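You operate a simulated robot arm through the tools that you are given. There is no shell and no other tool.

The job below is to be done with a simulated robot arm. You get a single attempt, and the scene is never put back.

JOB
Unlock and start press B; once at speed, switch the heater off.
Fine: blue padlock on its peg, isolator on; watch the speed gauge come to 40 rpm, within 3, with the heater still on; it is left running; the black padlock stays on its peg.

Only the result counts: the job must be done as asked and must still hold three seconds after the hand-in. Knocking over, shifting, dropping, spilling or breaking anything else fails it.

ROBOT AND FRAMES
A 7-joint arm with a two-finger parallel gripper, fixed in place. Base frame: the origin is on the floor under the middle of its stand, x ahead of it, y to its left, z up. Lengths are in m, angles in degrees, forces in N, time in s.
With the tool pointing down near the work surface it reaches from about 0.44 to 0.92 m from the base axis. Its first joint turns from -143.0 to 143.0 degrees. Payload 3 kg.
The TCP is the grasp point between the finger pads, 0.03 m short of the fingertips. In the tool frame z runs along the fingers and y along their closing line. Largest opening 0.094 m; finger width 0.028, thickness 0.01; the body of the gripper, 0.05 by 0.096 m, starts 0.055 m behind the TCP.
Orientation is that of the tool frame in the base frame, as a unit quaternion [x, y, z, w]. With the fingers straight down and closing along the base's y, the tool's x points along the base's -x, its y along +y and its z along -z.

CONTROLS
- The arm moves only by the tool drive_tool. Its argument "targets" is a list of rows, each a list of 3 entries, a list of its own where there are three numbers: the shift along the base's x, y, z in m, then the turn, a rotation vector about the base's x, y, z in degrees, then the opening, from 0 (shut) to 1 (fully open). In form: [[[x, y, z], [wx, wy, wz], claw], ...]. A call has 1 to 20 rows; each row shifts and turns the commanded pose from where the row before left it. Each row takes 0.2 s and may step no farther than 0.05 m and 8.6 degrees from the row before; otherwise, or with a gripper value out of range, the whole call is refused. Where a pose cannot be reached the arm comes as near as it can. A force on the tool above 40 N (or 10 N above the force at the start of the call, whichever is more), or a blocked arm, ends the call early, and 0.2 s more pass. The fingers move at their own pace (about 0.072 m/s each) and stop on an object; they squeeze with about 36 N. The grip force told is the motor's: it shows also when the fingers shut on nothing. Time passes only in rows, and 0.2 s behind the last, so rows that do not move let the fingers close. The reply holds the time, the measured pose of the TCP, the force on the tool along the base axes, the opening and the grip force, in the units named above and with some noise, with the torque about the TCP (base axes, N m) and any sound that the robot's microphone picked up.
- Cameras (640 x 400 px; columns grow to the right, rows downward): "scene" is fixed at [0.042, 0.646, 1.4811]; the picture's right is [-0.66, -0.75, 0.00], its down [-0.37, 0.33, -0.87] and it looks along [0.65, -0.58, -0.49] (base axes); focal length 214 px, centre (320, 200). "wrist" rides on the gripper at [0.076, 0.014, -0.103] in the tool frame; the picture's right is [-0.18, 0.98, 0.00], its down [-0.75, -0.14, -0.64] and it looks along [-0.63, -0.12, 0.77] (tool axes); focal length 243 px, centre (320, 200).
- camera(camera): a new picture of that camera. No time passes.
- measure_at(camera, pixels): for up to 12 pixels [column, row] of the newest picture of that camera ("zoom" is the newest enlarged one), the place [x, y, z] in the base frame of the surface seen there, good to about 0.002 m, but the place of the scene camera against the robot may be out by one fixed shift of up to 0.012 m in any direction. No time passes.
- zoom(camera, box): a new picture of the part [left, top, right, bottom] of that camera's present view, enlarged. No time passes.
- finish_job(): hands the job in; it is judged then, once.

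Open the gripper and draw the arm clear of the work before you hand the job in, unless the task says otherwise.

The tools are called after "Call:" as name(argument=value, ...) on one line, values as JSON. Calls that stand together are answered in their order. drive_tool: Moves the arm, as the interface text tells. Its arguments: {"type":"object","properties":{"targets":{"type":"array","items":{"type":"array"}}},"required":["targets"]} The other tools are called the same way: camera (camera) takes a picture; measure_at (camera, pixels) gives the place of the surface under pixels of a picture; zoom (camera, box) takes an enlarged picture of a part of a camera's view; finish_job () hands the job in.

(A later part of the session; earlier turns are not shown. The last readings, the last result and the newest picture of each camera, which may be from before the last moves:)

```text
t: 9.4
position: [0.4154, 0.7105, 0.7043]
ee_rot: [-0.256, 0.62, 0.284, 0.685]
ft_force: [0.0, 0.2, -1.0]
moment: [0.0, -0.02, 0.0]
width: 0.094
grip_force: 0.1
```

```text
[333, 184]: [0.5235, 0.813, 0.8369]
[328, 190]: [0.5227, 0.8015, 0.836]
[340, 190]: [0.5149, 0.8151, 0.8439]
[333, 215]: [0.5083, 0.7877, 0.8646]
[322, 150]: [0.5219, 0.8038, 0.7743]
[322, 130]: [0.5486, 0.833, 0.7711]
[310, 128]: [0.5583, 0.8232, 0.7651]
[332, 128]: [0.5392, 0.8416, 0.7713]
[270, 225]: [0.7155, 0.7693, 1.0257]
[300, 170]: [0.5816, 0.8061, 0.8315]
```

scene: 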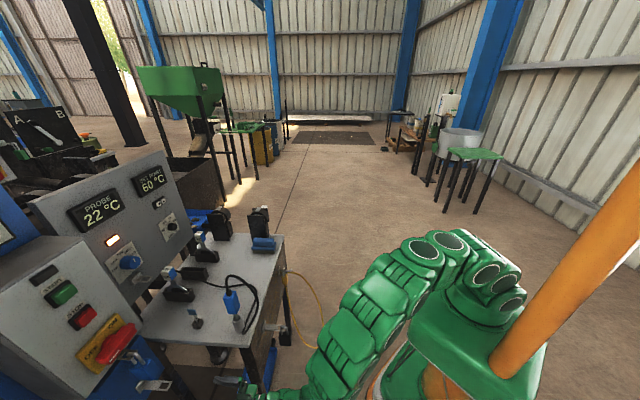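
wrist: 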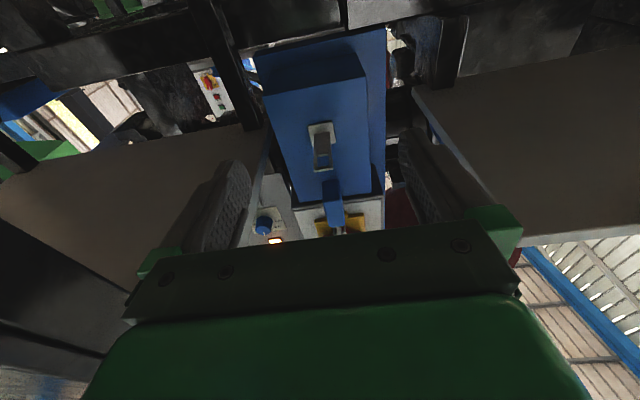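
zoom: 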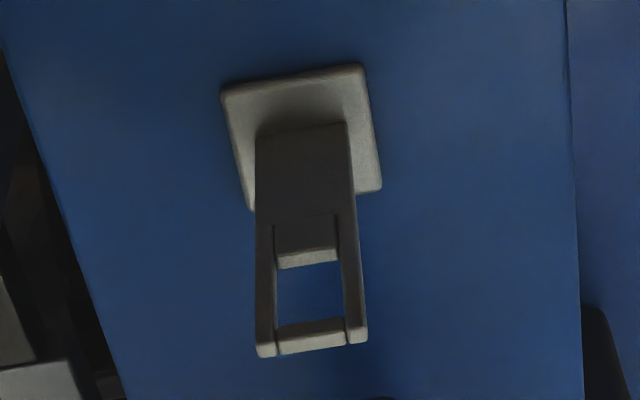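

No keyway on the underside either. I compare with the black padlock on its peg and the red item in the blue bin, and examine the key from the current scene view.

Call:
zoom(camera="scene", box=[275, 318, 305, 338])

Call:
zoom(camera="scene", box=[0, 398, 440, 400])

Call:
zoom(camera="scene", box=[186, 306, 206, 320])

Call:
zoom(camera="wrist", box=[195, 50, 235, 130])

```text
16.00 times, centred on (290, 328) of scene
```

zoom: 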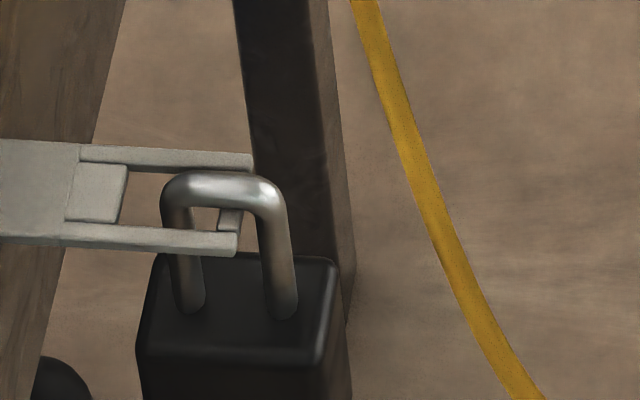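

```text
1.45 times, centred on (220, 399) of scene
```

zoom: 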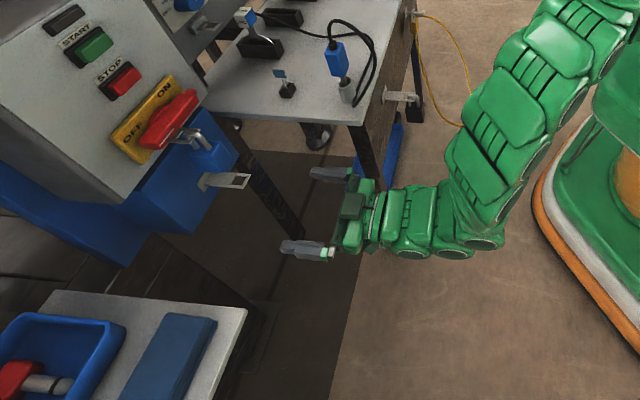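

```text
16.00 times, centred on (196, 313) of scene
```

zoom: 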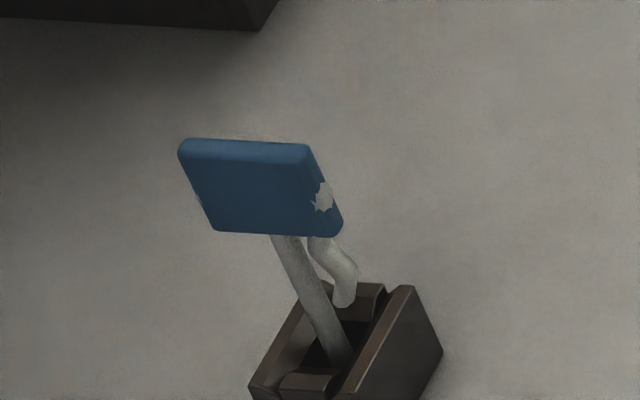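

```text
5.00 times, centred on (215, 90) of wrist
```

zoom: 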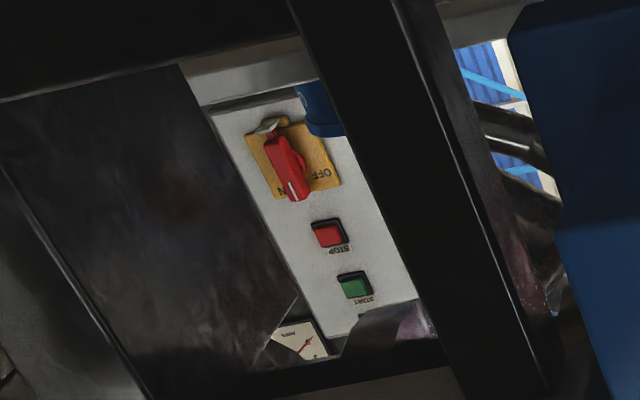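

I need a better look at the key and the cable height over the bench, so I measure the plug/cable first.

Call:
measure_at(camera="scene", pixels=[[231, 276], [225, 282], [240, 280], [250, 292], [232, 292], [228, 298], [238, 300], [235, 315], [195, 315], [193, 312], [198, 312], [195, 326]])

Call:
drive_tool(targets=[[[-0.018, -0.018, 0.022], [-4.95, 4.95, 0], 1], [[-0.018, -0.018, 0.022], [-4.95, 4.95, 0], 1], [[-0.018, -0.018, 0.022], [-4.95, 4.95, 0], 1], [[-0.02, -0.02, 0.04], [-5.45, 5.45, 0], 1], [[-0.02, -0.02, 0.04], [-5.45, 5.45, 0], 1], [[-0.02, -0.02, 0.04], [-5.45, 5.45, 0], 1], [[0, 0, 0.04], [-5.45, 5.45, 0], 1], [[0, 0, 0.04], [-5.45, 5.45, 0], 1], [[0.0, 0.0, 0.04], [-5.45, 5.45, 0], 1], [[0.03, 0.0, 0.03], [-5.45, 5.45, 0], 1], [[0.03, 0.0, 0.03], [0, 0, 0], 1], [[0.03, 0.0, 0.0], [0, 0, 0], 1]])

Call:
camera(camera="wrist")

Call:
camera(camera="scene")

```text
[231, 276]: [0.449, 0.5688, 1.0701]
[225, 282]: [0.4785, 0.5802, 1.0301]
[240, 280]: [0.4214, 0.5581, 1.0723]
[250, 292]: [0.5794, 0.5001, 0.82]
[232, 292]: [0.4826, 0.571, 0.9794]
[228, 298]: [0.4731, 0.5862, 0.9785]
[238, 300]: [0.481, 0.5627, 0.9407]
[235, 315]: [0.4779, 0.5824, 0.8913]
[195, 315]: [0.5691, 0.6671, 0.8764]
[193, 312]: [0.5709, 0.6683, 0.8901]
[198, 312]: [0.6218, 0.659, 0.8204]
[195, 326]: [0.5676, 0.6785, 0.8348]
```

```text
t: 12.0
position: [0.3937, 0.5954, 1.0721]
ee_rot: [-0.377, 0.909, 0.068, 0.166]
ft_force: [-0.4, 0.4, -0.1]
moment: [-0.01, 0.02, -0.01]
width: 0.0939
grip_force: 0.0
```

```text
taken
```

wrist: 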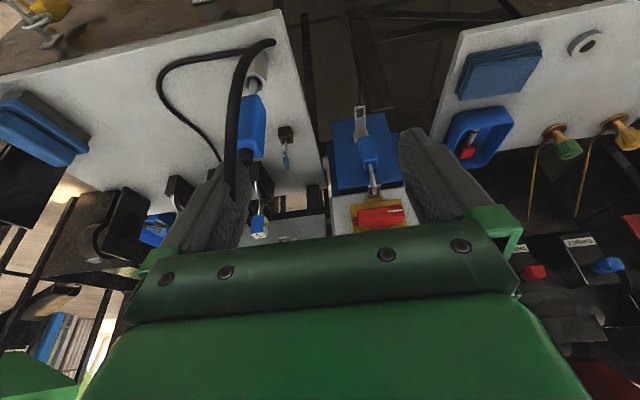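

```text
taken
```

scene: 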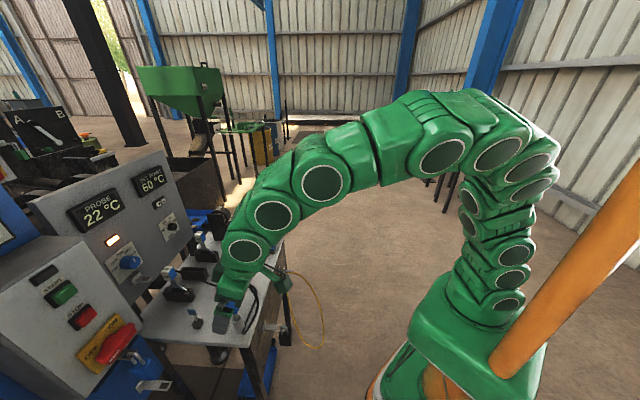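

The cable top (z≈1.07) is close to my right finger. I zoom to check, and use this view for the key and padlock too.

Call:
zoom(camera="wrist", box=[180, 80, 300, 240])

Call:
zoom(camera="wrist", box=[270, 115, 310, 180])

Call:
zoom(camera="wrist", box=[345, 100, 395, 210])

Call:
zoom(camera="wrist", box=[440, 100, 520, 170])

Call:
zoom(camera="scene", box=[190, 240, 290, 340])

```text
2.50 times, centred on (240, 160) of wrist
```

zoom: 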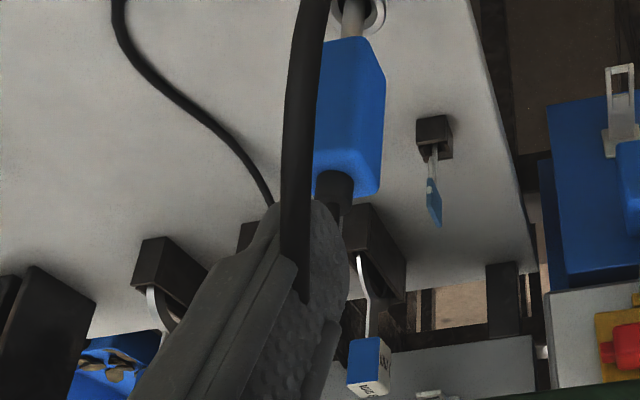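

```text
6.15 times, centred on (290, 148) of wrist
```

zoom: 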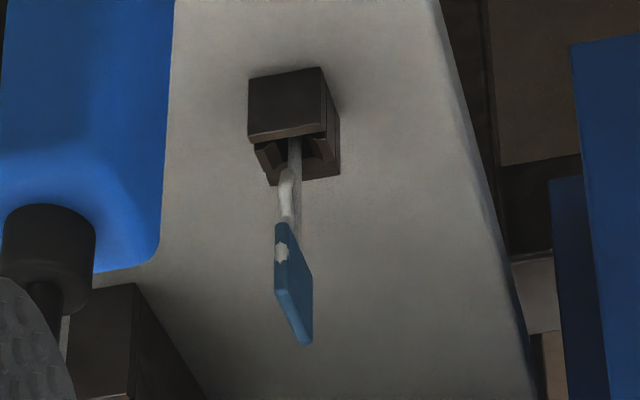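

```text
3.64 times, centred on (370, 155) of wrist
```

zoom: 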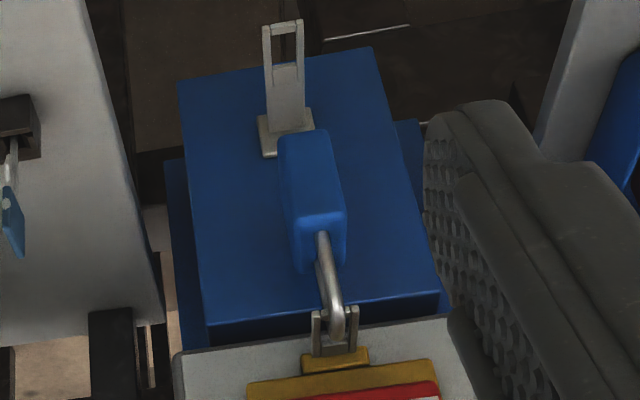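

```text
5.71 times, centred on (480, 135) of wrist
```

zoom: 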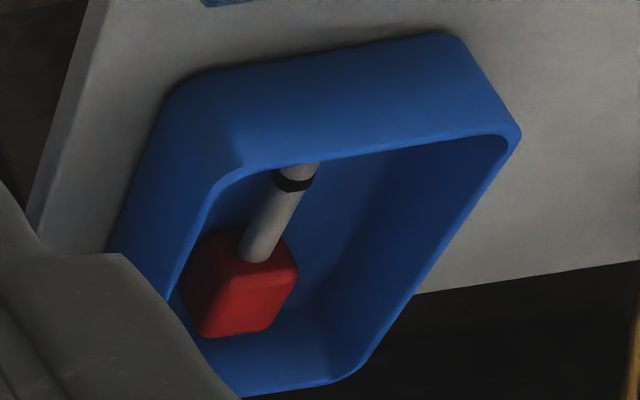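

```text
4.00 times, centred on (240, 290) of scene
```

zoom: 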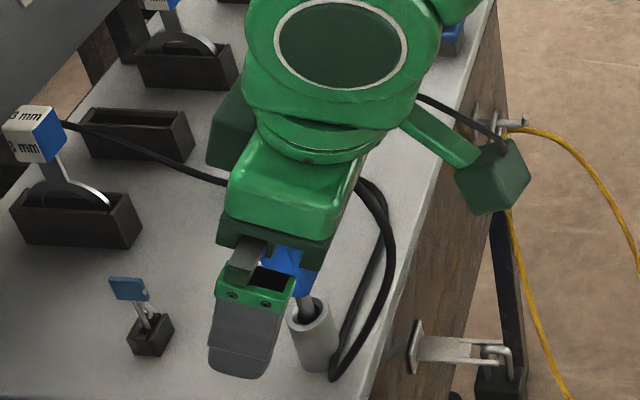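

The right finger is beside the cable loop's top; I withdraw straight back along the tool axis, away from the loop, and recheck that the plug and cable are undisturbed.

Call:
drive_tool(targets=[[[-0.005, -0.005, 0.02], [0, 0, 0], 1], [[-0.009, -0.009, 0.035], [0, 0, 0], 1], [[-0.01, -0.01, 0.04], [0, 0, 0], 1]])

Call:
camera(camera="wrist")

Call:
camera(camera="scene")

```text
t: 12.8
position: [0.3686, 0.5693, 1.167]
ee_rot: [-0.376, 0.909, 0.069, 0.167]
ft_force: [0.1, -0.6, -0.8]
moment: [0.0, -0.02, 0.05]
width: 0.0941
grip_force: 0.0
```

```text
taken
```

wrist: 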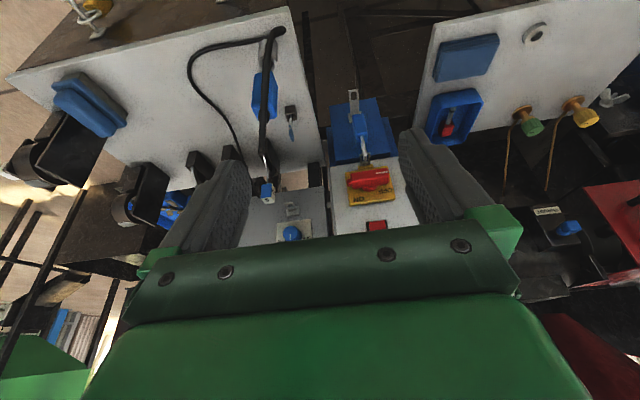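

```text
taken
```

scene: 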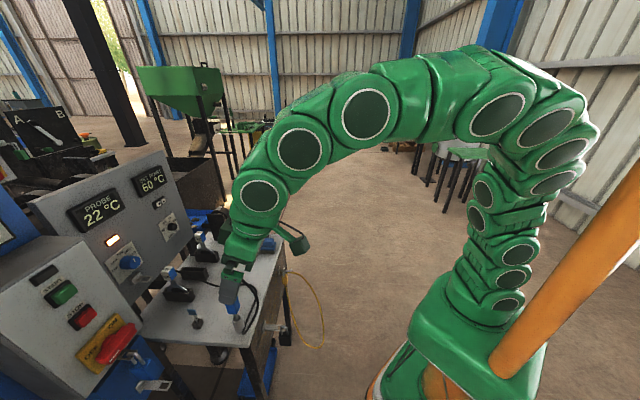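

Nothing seems disturbed. From this height I zoom on the key, the plug, and the shackle.

Call:
zoom(camera="wrist", box=[276, 98, 306, 150])

Call:
zoom(camera="wrist", box=[345, 85, 385, 165])

Call:
zoom(camera="wrist", box=[220, 20, 310, 200])

Call:
zoom(camera="wrist", box=[330, 160, 430, 240])

Call:
zoom(camera="wrist", box=[40, 0, 160, 60])

```text
7.69 times, centred on (291, 124) of wrist
```

zoom: 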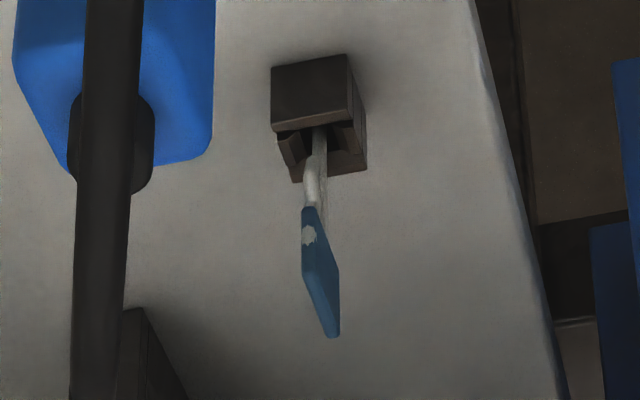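

```text
5.00 times, centred on (365, 125) of wrist
```

zoom: 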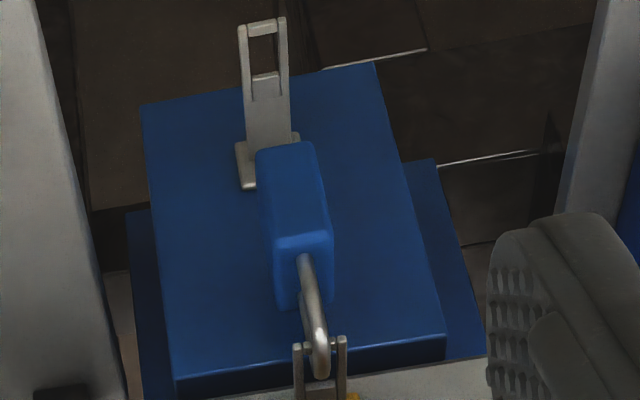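

```text
2.22 times, centred on (265, 110) of wrist
```

zoom: 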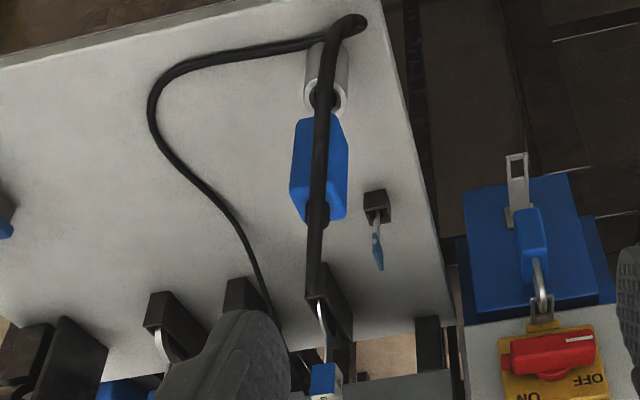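

```text
5.00 times, centred on (380, 200) of wrist
```

zoom: 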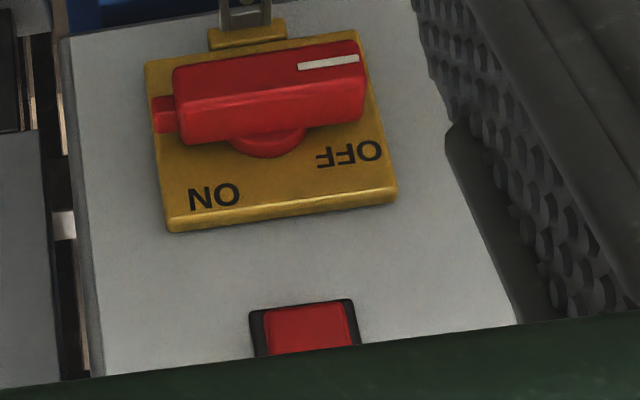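

```text
5.33 times, centred on (100, 30) of wrist
```

zoom: 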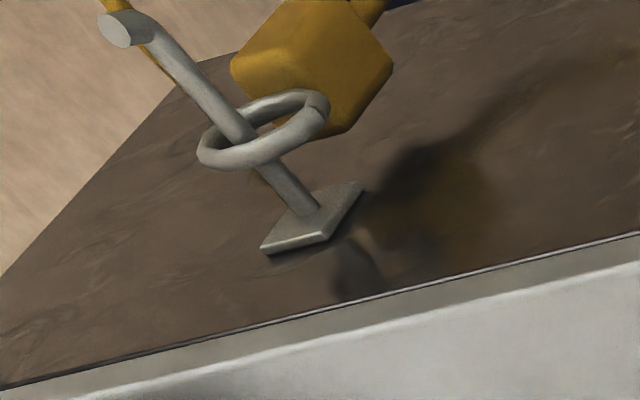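

I measure the key's bow edges and holder corners via scene zoom to get its heading.

Call:
zoom(camera="scene", box=[186, 306, 206, 330])

Call:
measure_at(camera="zoom", pixels=[[200, 95], [310, 100], [220, 165], [320, 175], [270, 130], [300, 230], [330, 290], [355, 220], [250, 330], [430, 250], [330, 340], [380, 280]])

Call:
zoom(camera="wrist", box=[276, 98, 306, 150])

Call:
measure_at(camera="zoom", pixels=[[308, 210], [325, 330], [335, 290], [310, 235], [320, 140], [315, 175], [280, 100], [340, 100], [310, 70], [355, 150], [320, 270], [305, 190]])

```text
16.00 times, centred on (196, 318) of scene
```

zoom: 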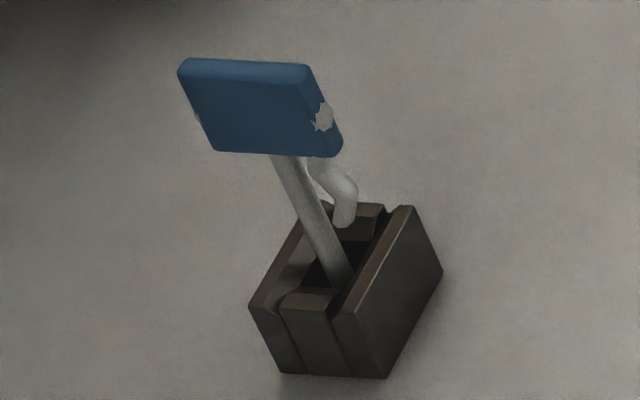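

```text
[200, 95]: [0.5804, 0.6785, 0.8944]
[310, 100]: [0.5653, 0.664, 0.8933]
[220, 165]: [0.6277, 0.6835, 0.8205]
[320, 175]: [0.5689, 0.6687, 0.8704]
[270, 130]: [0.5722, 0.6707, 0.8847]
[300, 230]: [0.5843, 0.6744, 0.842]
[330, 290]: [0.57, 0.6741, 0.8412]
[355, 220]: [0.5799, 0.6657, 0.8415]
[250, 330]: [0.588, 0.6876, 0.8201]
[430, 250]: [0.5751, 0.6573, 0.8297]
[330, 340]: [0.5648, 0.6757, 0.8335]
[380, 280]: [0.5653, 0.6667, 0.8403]
```

```text
7.69 times, centred on (291, 124) of wrist
```

zoom: 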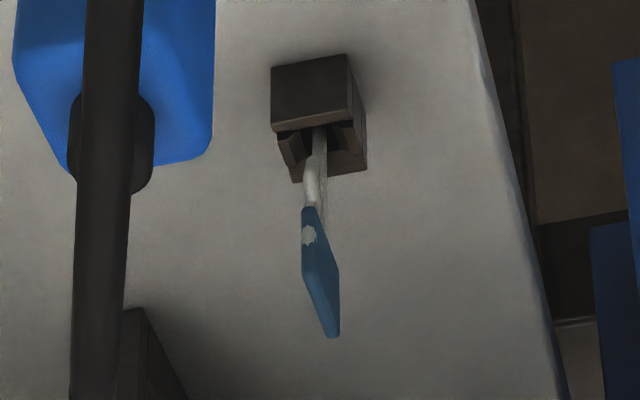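

```text
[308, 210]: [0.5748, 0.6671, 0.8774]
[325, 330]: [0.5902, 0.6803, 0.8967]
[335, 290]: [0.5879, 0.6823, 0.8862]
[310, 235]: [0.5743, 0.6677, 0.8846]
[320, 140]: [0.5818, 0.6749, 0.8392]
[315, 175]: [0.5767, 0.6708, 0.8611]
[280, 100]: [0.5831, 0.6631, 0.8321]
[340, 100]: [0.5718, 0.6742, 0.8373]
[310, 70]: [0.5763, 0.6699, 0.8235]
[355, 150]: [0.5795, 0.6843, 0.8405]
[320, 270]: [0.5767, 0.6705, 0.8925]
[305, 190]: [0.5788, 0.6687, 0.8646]
```

The bow lies along r (heading 45°), so a yaw-45° hand closes across its thickness. Next I check the black padlock's shackle for the same seam, zooming past the top edge of the wrist view.

Call:
zoom(camera="wrist", box=[160, 0, 340, 2])

Call:
zoom(camera="wrist", box=[350, 130, 378, 160])

Call:
zoom(camera="scene", box=[282, 320, 302, 332])

Call:
zoom(camera="scene", box=[125, 345, 145, 365])

```text
3.56 times, centred on (250, 1) of wrist
```

zoom: 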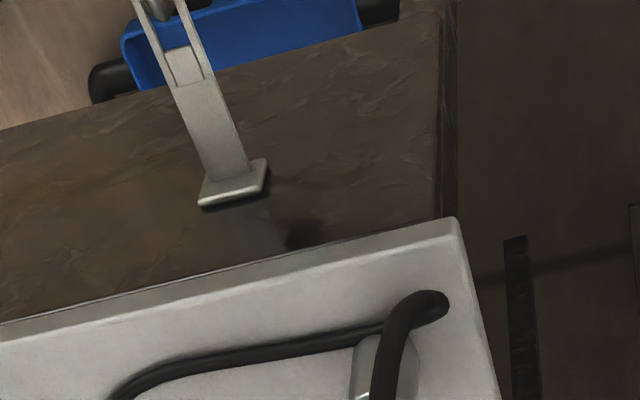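

```text
13.33 times, centred on (364, 145) of wrist
```

zoom: 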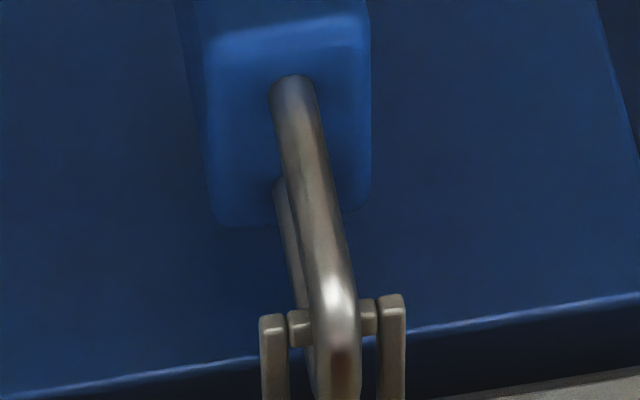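

```text
16.00 times, centred on (292, 326) of scene
```

zoom: 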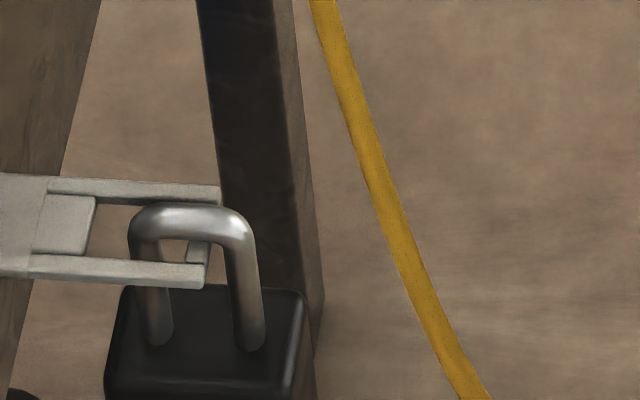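

```text
16.00 times, centred on (135, 355) of scene
```

zoom: 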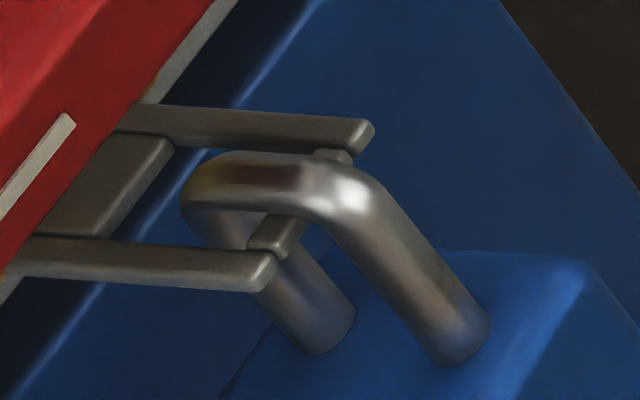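

I want to verify by depth whether the padlock's underside has a recess, so I go back down under it with a steeper upward view.

Call:
drive_tool(targets=[[[-0.0385, 0.008, 0], [5.3, -5.3, 0], 1], [[-0.0385, 0.008, 0], [5.3, -5.3, 0], 1], [[0, 0, -0.04], [3.54, -3.54, 0], 1], [[0, 0, -0.04], [3.54, -3.54, 0], 1], [[0, 0, -0.04], [3.54, -3.54, 0], 1], [[0, 0, -0.04], [3.54, -3.54, 0], 1], [[0.01, 0.01, -0.04], [3.54, -3.54, 0], 1], [[0.01, 0.01, -0.04], [3.54, -3.54, 0], 1], [[0.01, 0.01, -0.04], [3.54, -3.54, 0], 1], [[0.016, 0.016, -0.044], [2.83, -2.83, 0], 1], [[0.016, 0.016, -0.044], [2.83, -2.83, 0], 1], [[0.0235, 0.0235, -0.019], [4.77, -4.77, 0], 1], [[0.0235, 0.0235, -0.019], [4.77, -4.77, 0], 1], [[0.0235, 0.0235, -0.019], [4.77, -4.77, 0], 1], [[0.0235, 0.0235, -0.019], [4.77, -4.77, 0], 1]])

Call:
camera(camera="wrist")

```text
t: 14.2
position: [0.2856, 0.5817, 0.9966]
ee_rot: [-0.243, 0.882, 0.238, 0.326]
ft_force: [0.0, 0.2, 0.1]
moment: [0.03, -0.05, -0.02]
width: 0.0941
grip_force: 0.1
stopped in row 7: the arm was blocked; the commanded pose is now the measured one
```

```text
taken
```

wrist: 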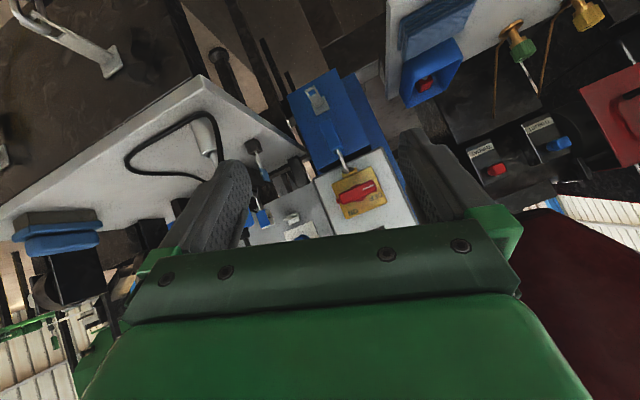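

The arm was blocked in row 7 and the hand has rolled; I look at the arm's posture.

Call:
camera(camera="scene")

```text
taken
```

scene: 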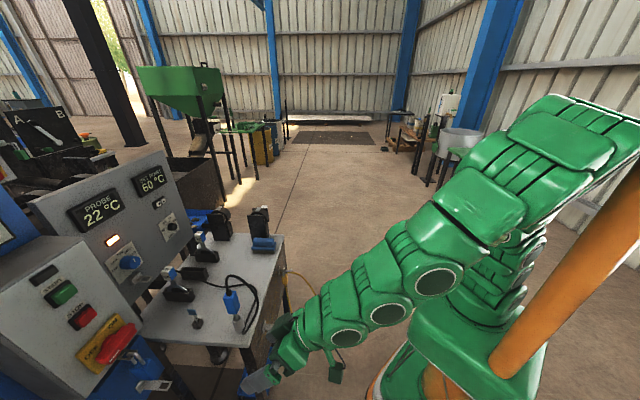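

I raise the hand outward while undoing the roll (rotation about (-9.9,-11.6,7.4)°), back toward the posture that worked before.

Call:
drive_tool(targets=[[[0.01, 0.0, 0.03], [-3.3, -3.87, 2.47], 1], [[0.015, 0.0, 0.03], [-3.3, -3.87, 2.47], 1], [[0.015, 0.0, 0.03], [-3.3, -3.87, 2.47], 1]])

```text
t: 15.0
position: [0.3324, 0.5777, 1.0718]
ee_rot: [-0.314, 0.871, 0.182, 0.332]
ft_force: [1.1, 0.4, 0.1]
moment: [0.0, -0.01, -0.03]
width: 0.0939
grip_force: 0.1
```

I fix the residual roll, rise above the cable loop, and swing round over the bench for a side view (from +u) of the padlock's shackle and the key.

Call:
drive_tool(targets=[[[0, -0.01, 0.04], [-3.0, -1.35, 1.45], 1], [[0, -0.01, 0.04], [-3.0, -1.35, 1.45], 1], [[0, -0.01, 0.04], [0, 0, 0], 1], [[0.03, -0.03, 0], [-5.66, 5.66, 0], 1], [[0.03, -0.03, 0], [-5.66, 5.66, 0], 1], [[0.03, -0.03, 0], [-5.66, 5.66, 0], 1], [[0.0235, 0.003, -0.011], [0, 0, 7.33], 1], [[0.0235, 0.003, -0.011], [0, 0, 7.33], 1], [[0.0235, 0.003, -0.011], [0, 0, 7.33], 1], [[0.0235, 0.003, -0.011], [0, 0, 7.33], 1], [[0.0235, 0.003, -0.011], [0, 0, 7.33], 1], [[0.0235, 0.003, -0.011], [0, 0, 7.33], 1], [[0.0235, 0.003, -0.011], [0, 0, 7.33], 1], [[0.0235, 0.003, -0.011], [0, 0, 7.33], 1], [[0.0235, 0.003, -0.011], [0, 0, 7.33], 1]])

Call:
camera(camera="wrist")

Call:
camera(camera="scene")

```text
t: 18.2
position: [0.627, 0.49, 1.1083]
ee_rot: [0.839, -0.509, -0.138, -0.13]
ft_force: [0.3, -0.3, 0.4]
moment: [0.03, -0.04, 0.02]
width: 0.094
grip_force: 0.0
```

```text
taken
```

wrist: 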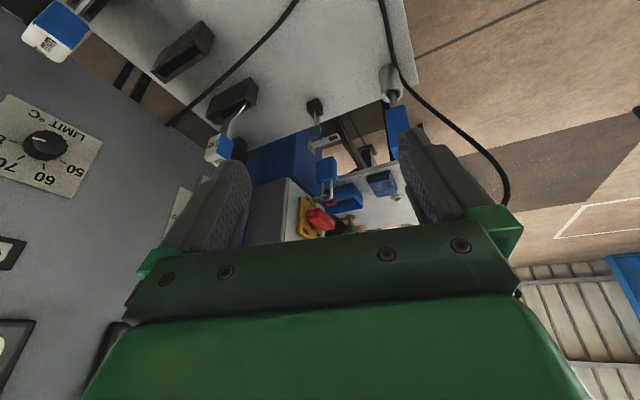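

```text
taken
```

scene: 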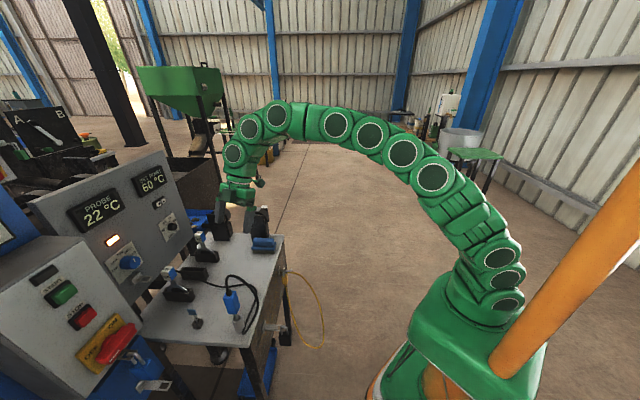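

Call:
zoom(camera="wrist", box=[300, 120, 350, 220])

Call:
zoom(camera="wrist", box=[310, 170, 342, 205])

Call:
zoom(camera="wrist", box=[295, 90, 335, 140])

Call:
zoom(camera="wrist", box=[315, 150, 345, 185])

```text
4.00 times, centred on (325, 170) of wrist
```

zoom: 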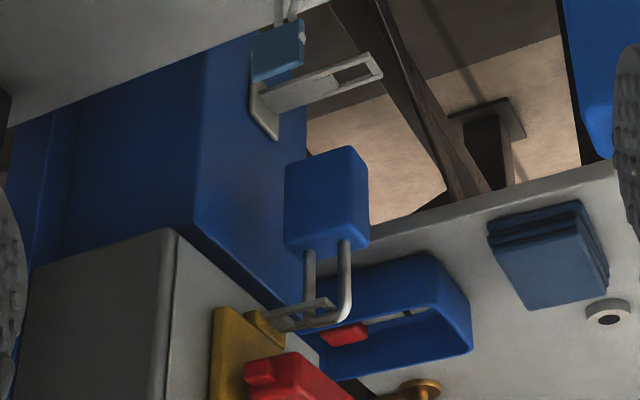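

```text
11.43 times, centred on (326, 188) of wrist
```

zoom: 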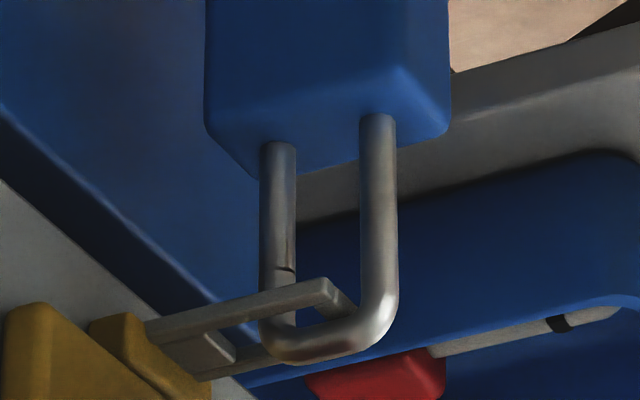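

```text
8.00 times, centred on (315, 115) of wrist
```

zoom: 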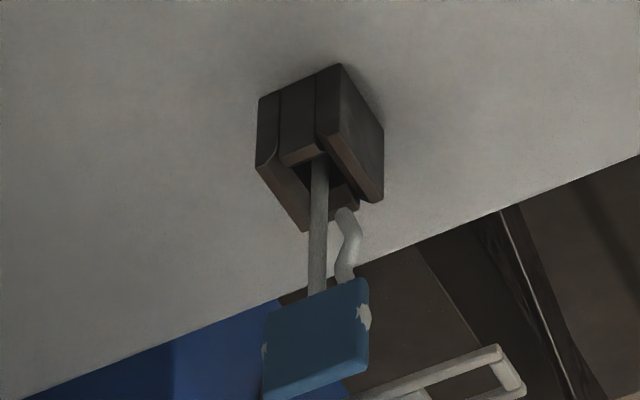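

```text
11.43 times, centred on (330, 168) of wrist
```

zoom: 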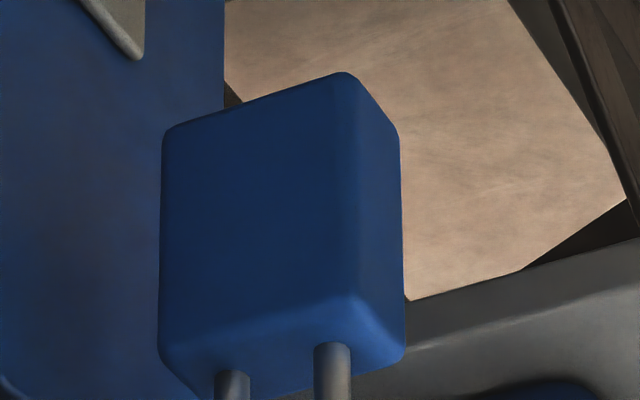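

The side view shows a seam on the back shackle leg but no keyway on any visible face. Press A in the background may show the target arrangement, so I zoom there.

Call:
zoom(camera="scene", box=[0, 120, 40, 180])

Call:
zoom(camera="scene", box=[0, 130, 20, 170])

Call:
zoom(camera="wrist", box=[314, 185, 328, 200])

Call:
zoom(camera="wrist", box=[300, 110, 325, 140])

```text
6.67 times, centred on (20, 150) of scene
```

zoom: 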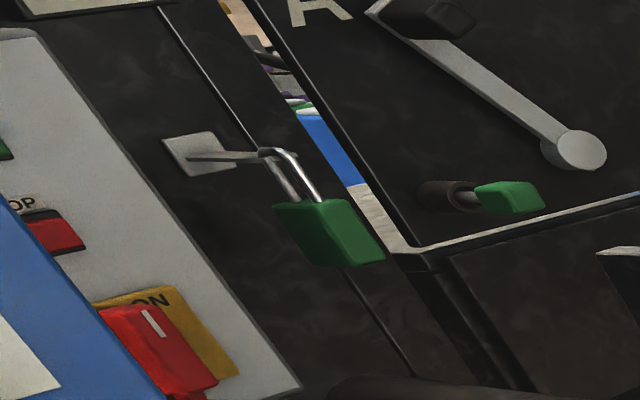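

```text
10.00 times, centred on (10, 150) of scene
```

zoom: 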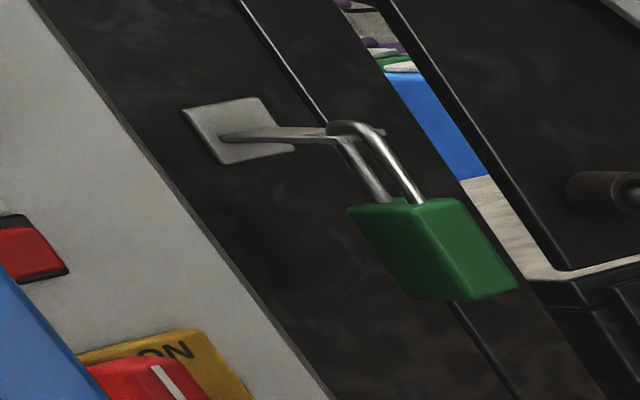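

```text
16.00 times, centred on (321, 192) of wrist
```

zoom: 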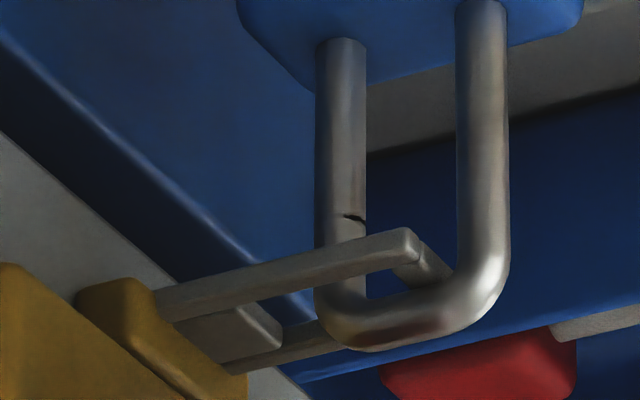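

```text
13.33 times, centred on (312, 125) of wrist
```

zoom: 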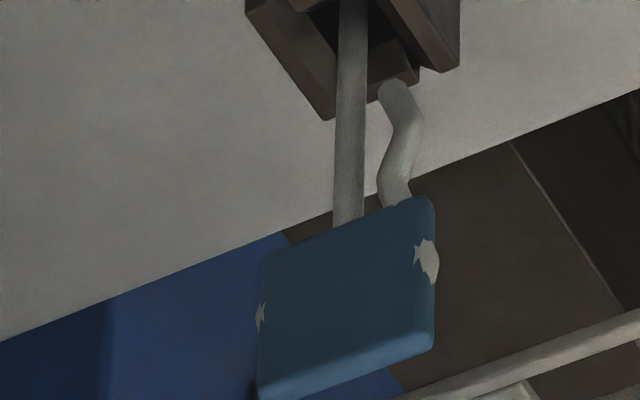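

I measure the padlock body, shackle, hasp and peg from this wrist view (no fixed shift) to get accurate coordinates.

Call:
zoom(camera="wrist", box=[315, 150, 345, 185])

Call:
measure_at(camera="zoom", pixels=[[175, 140], [335, 85], [350, 290], [170, 345], [260, 220], [375, 150], [390, 200], [385, 340], [230, 380], [330, 355], [365, 90], [260, 330]])

Call:
zoom(camera="wrist", box=[314, 185, 328, 200])

Call:
measure_at(camera="zoom", pixels=[[340, 60], [480, 20], [480, 200], [400, 240], [300, 280], [345, 210], [430, 265], [330, 310], [420, 330], [490, 290], [120, 300], [200, 300]])

Call:
zoom(camera="wrist", box=[300, 125, 350, 150])

Call:
measure_at(camera="zoom", pixels=[[445, 170], [460, 200], [430, 230], [350, 230], [400, 200], [300, 270], [240, 300], [250, 250], [455, 180], [420, 215]])

```text
11.43 times, centred on (330, 168) of wrist
```

zoom: 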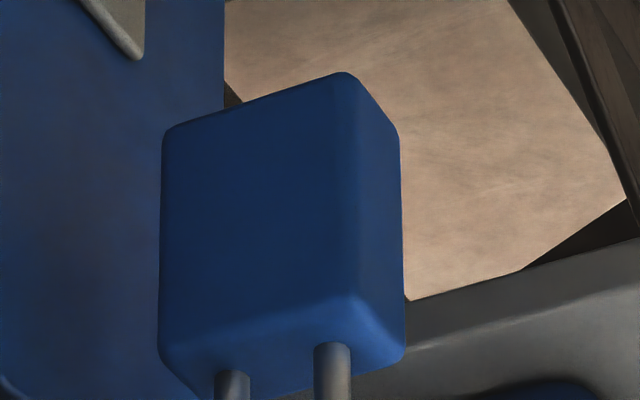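

```text
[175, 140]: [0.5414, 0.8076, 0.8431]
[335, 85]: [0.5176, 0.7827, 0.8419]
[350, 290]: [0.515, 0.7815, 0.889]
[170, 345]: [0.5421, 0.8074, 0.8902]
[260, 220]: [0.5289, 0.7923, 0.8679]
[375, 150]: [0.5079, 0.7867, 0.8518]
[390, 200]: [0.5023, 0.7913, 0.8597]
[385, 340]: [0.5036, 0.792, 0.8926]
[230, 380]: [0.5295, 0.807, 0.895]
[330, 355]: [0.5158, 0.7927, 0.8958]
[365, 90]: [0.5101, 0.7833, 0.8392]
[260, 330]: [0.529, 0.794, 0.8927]
```

```text
16.00 times, centred on (321, 192) of wrist
```

zoom: 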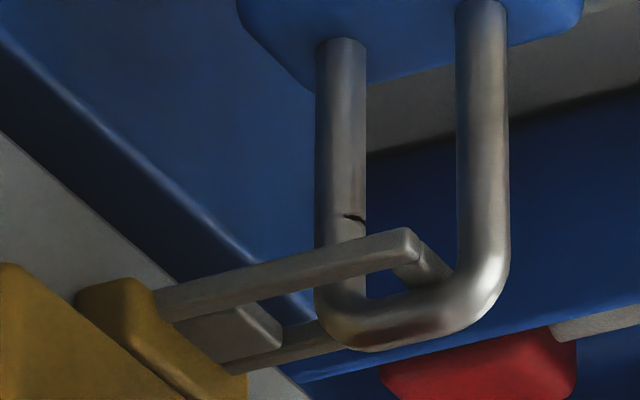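

```text
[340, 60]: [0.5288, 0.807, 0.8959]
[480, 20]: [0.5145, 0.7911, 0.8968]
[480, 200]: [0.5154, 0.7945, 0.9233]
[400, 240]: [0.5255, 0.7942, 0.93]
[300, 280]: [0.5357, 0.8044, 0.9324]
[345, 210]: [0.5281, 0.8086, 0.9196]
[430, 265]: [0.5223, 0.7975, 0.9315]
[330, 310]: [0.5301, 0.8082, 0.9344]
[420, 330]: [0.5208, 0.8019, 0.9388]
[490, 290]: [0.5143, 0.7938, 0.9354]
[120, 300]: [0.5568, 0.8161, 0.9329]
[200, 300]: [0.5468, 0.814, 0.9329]
```

```text
12.80 times, centred on (325, 138) of wrist
```

zoom: 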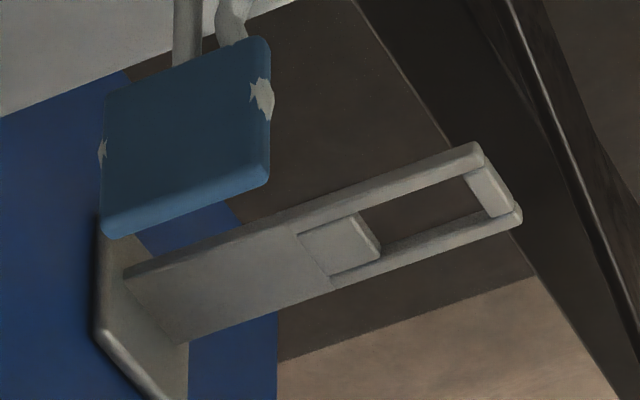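

```text
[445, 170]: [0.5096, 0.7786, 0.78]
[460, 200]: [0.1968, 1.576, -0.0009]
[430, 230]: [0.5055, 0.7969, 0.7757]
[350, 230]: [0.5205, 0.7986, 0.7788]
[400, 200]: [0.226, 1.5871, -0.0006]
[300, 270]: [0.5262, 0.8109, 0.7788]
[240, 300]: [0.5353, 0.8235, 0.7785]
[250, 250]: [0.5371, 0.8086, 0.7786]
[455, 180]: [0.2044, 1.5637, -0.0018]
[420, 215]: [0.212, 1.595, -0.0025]
```

Padlock body: r 0.915–0.958, u -0.186…-0.211, z 0.839–0.896; shackle legs at r≈0.923/0.945; peg window r≈0.909–0.93 at z≈0.78. I go back to the earlier waypoint (yaw 75°), then down the proven path to depth-check the padlock's bottom and front.

Call:
drive_tool(targets=[[[-0.0373, -0.012, -0.003], [-0.15, 0.75, -6.97], 1], [[-0.0373, -0.012, -0.003], [-0.15, 0.75, -6.97], 1], [[-0.0373, -0.012, -0.003], [-0.15, 0.75, -6.97], 1], [[-0.0373, -0.012, -0.003], [-0.15, 0.75, -6.97], 1], [[-0.0373, -0.012, -0.003], [-0.15, 0.75, -6.97], 1], [[-0.0373, -0.012, -0.003], [-0.15, 0.75, -6.97], 1], [[-0.018, 0.0205, -0.01], [0, 0, -7.5], 1], [[-0.018, 0.0205, -0.01], [0, 0, -7.5], 1], [[-0.018, 0.0205, -0.01], [0, 0, -7.5], 1], [[-0.018, 0.0205, -0.01], [0, 0, -7.5], 1]])

```text
t: 20.4
position: [0.3279, 0.4997, 1.0477]
ee_rot: [-0.372, 0.91, 0.069, 0.169]
ft_force: [-0.3, -0.2, 0.0]
moment: [0.01, -0.01, 0.0]
width: 0.0941
grip_force: 0.1
```

Orientation is exact again. I continue down the proven path to the low viewing pose.

Call:
drive_tool(targets=[[[-0.007, 0.024, -0.04], [5.45, -5.45, 0], 1], [[-0.007, 0.024, -0.04], [5.45, -5.45, 0], 1], [[-0.007, 0.024, -0.04], [5.45, -5.45, 0], 1], [[-0.007, 0.024, -0.04], [5.45, -5.45, 0], 1], [[0.02, 0.02, -0.04], [5.45, -5.45, 0], 1], [[0.02, 0.02, -0.04], [5.45, -5.45, 0], 1], [[0.02, 0.02, -0.04], [5.45, -5.45, 0], 1], [[0.02, 0.02, -0.02], [5.3, -5.3, 0], 1], [[0.02, 0.02, -0.02], [5.3, -5.3, 0], 1], [[0.02, 0.02, -0.02], [5.3, -5.3, 0], 1], [[0.01, 0.01, -0.01], [5.3, -5.3, 0], 1]])

Call:
camera(camera="wrist")

```text
t: 22.8
position: [0.4309, 0.7252, 0.6995]
ee_rot: [-0.23, 0.563, 0.306, 0.733]
ft_force: [-0.7, 0.5, 0.4]
moment: [-0.01, 0.01, -0.01]
width: 0.094
grip_force: 0.1
```

```text
taken
```

wrist: 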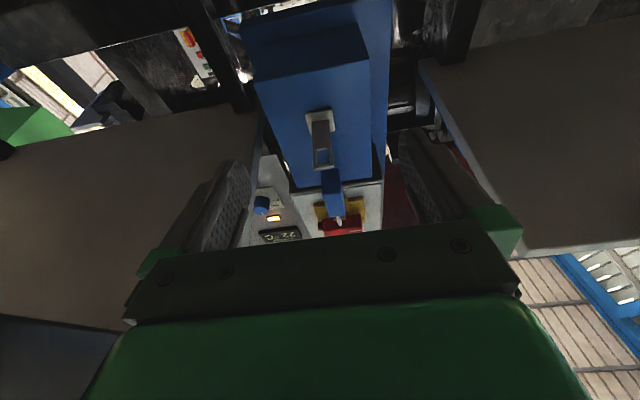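

The view from below now shows the padlock's bottom near (332,183). I zoom in strongly and sample depth over it.

Call:
zoom(camera="wrist", box=[318, 166, 346, 206])

Call:
measure_at(camera="zoom", pixels=[[300, 80], [320, 100], [340, 120], [300, 120], [320, 140], [340, 160], [300, 160], [320, 180], [340, 200], [300, 200], [320, 220], [330, 240]])

```text
10.00 times, centred on (332, 186) of wrist
```

zoom: 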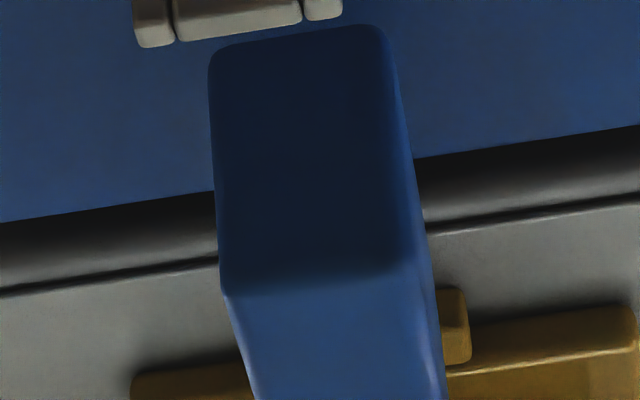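

```text
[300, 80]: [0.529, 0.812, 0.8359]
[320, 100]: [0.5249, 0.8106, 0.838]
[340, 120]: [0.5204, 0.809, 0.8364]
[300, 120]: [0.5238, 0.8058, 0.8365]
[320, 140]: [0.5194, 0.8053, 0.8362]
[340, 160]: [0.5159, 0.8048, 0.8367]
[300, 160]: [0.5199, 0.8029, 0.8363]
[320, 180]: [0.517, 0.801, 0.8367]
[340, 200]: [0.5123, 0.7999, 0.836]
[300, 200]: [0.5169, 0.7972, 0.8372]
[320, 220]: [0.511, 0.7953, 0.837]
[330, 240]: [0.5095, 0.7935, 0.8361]
```

The bottom is flat (z≈0.8365 everywhere). I check the front face by depth too, then look at the column and box sides for any key socket.

Call:
measure_at(camera="zoom", pixels=[[300, 300], [330, 300], [370, 300], [290, 330], [320, 330], [350, 330], [390, 330], [300, 360], [330, 360], [360, 360], [390, 360], [340, 390]])

Call:
zoom(camera="wrist", box=[230, 170, 400, 240])

Call:
zoom(camera="wrist", box=[240, 20, 400, 120])

```text
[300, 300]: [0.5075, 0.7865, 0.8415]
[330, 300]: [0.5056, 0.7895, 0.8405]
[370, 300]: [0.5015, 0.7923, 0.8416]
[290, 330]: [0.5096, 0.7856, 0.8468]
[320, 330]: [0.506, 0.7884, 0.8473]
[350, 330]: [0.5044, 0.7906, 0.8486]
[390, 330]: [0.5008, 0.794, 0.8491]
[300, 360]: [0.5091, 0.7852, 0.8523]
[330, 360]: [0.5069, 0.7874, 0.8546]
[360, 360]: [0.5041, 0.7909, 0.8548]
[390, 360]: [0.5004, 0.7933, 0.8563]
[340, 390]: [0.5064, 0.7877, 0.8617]
```

```text
3.76 times, centred on (315, 205) of wrist
```

zoom: 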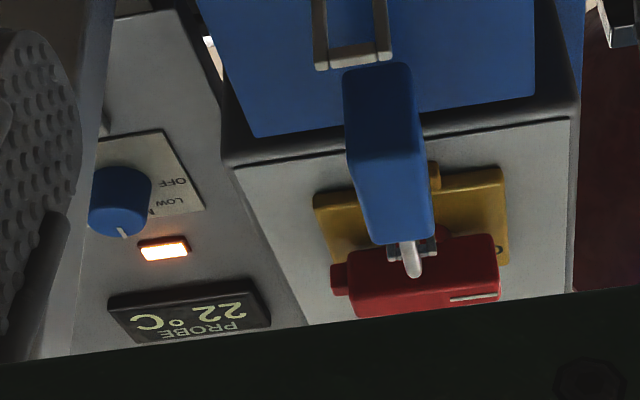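

```text
4.00 times, centred on (320, 70) of wrist
```

zoom: 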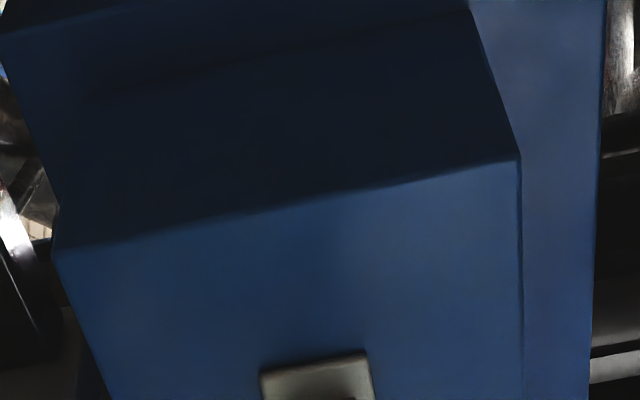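

Front is flat too, so no key goes into this padlock; it may simply open when handled. I rise in front of it at pitch 80° with fingers open to grip the body across u.

Call:
drive_tool(targets=[[[-0.012, -0.012, 0.0416], [-4.42, 4.42, 0], 1], [[0.0022, -0.0022, 0.0416], [-4.42, 4.42, 0], 1], [[0.0022, -0.0022, 0.0416], [-4.42, 4.42, 0], 1], [[0.0022, -0.0022, 0.0416], [-4.42, 4.42, 0], 1]])

Call:
camera(camera="wrist")

Call:
camera(camera="scene")

```text
t: 23.8
position: [0.4281, 0.705, 0.8661]
ee_rot: [-0.291, 0.71, 0.246, 0.592]
ft_force: [0.6, 0.7, -0.6]
moment: [0.02, -0.03, 0.02]
width: 0.0941
grip_force: 0.0
```

```text
taken
```

wrist: 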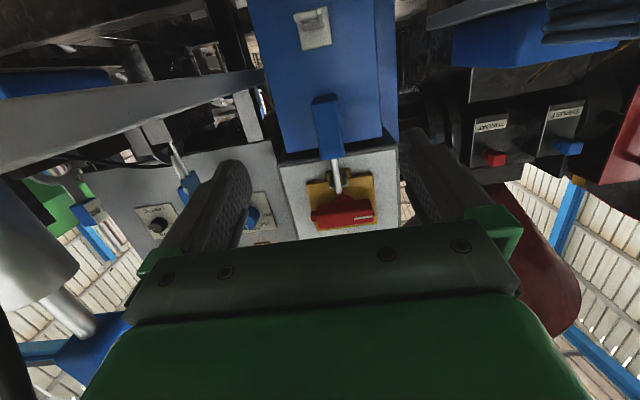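

```text
taken
```

scene: 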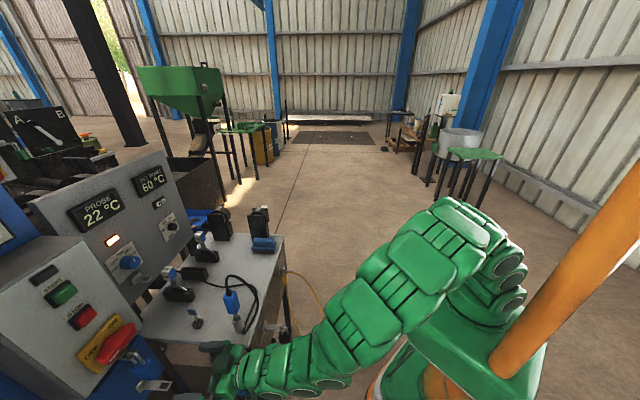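

The padlock is centred between the fingers (330,130). I advance 12 cm along r to bring the pads over the body, then close gently.

Call:
drive_tool(targets=[[[0.0205, 0.0225, 0], [0, 0, 0], 1], [[0.021, 0.022, 0], [0, 0, 0], 1], [[0.021, 0.022, 0], [0, 0, 0], 1], [[0.0205, 0.0215, 0], [0, 0, 0], 1], [[0, 0, 0], [0, 0, 0], 1]])

Call:
camera(camera="wrist")

Call:
camera(camera="scene")

```text
t: 25.0
position: [0.5114, 0.7944, 0.8655]
ee_rot: [-0.29, 0.709, 0.247, 0.593]
ft_force: [0.6, -0.1, 0.0]
moment: [0.03, 0.02, -0.02]
width: 0.094
grip_force: 0.0
```

```text
taken
```

wrist: 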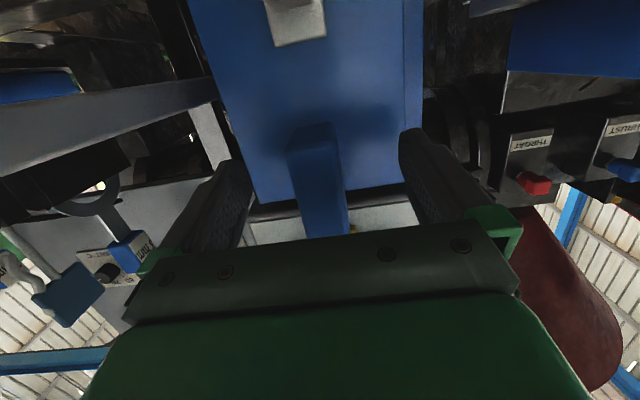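

```text
taken
```

scene: 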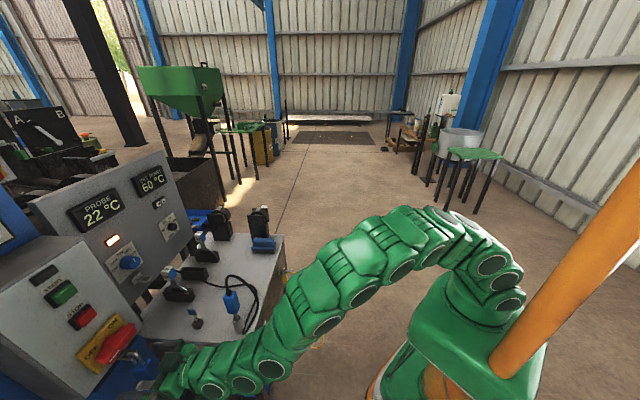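

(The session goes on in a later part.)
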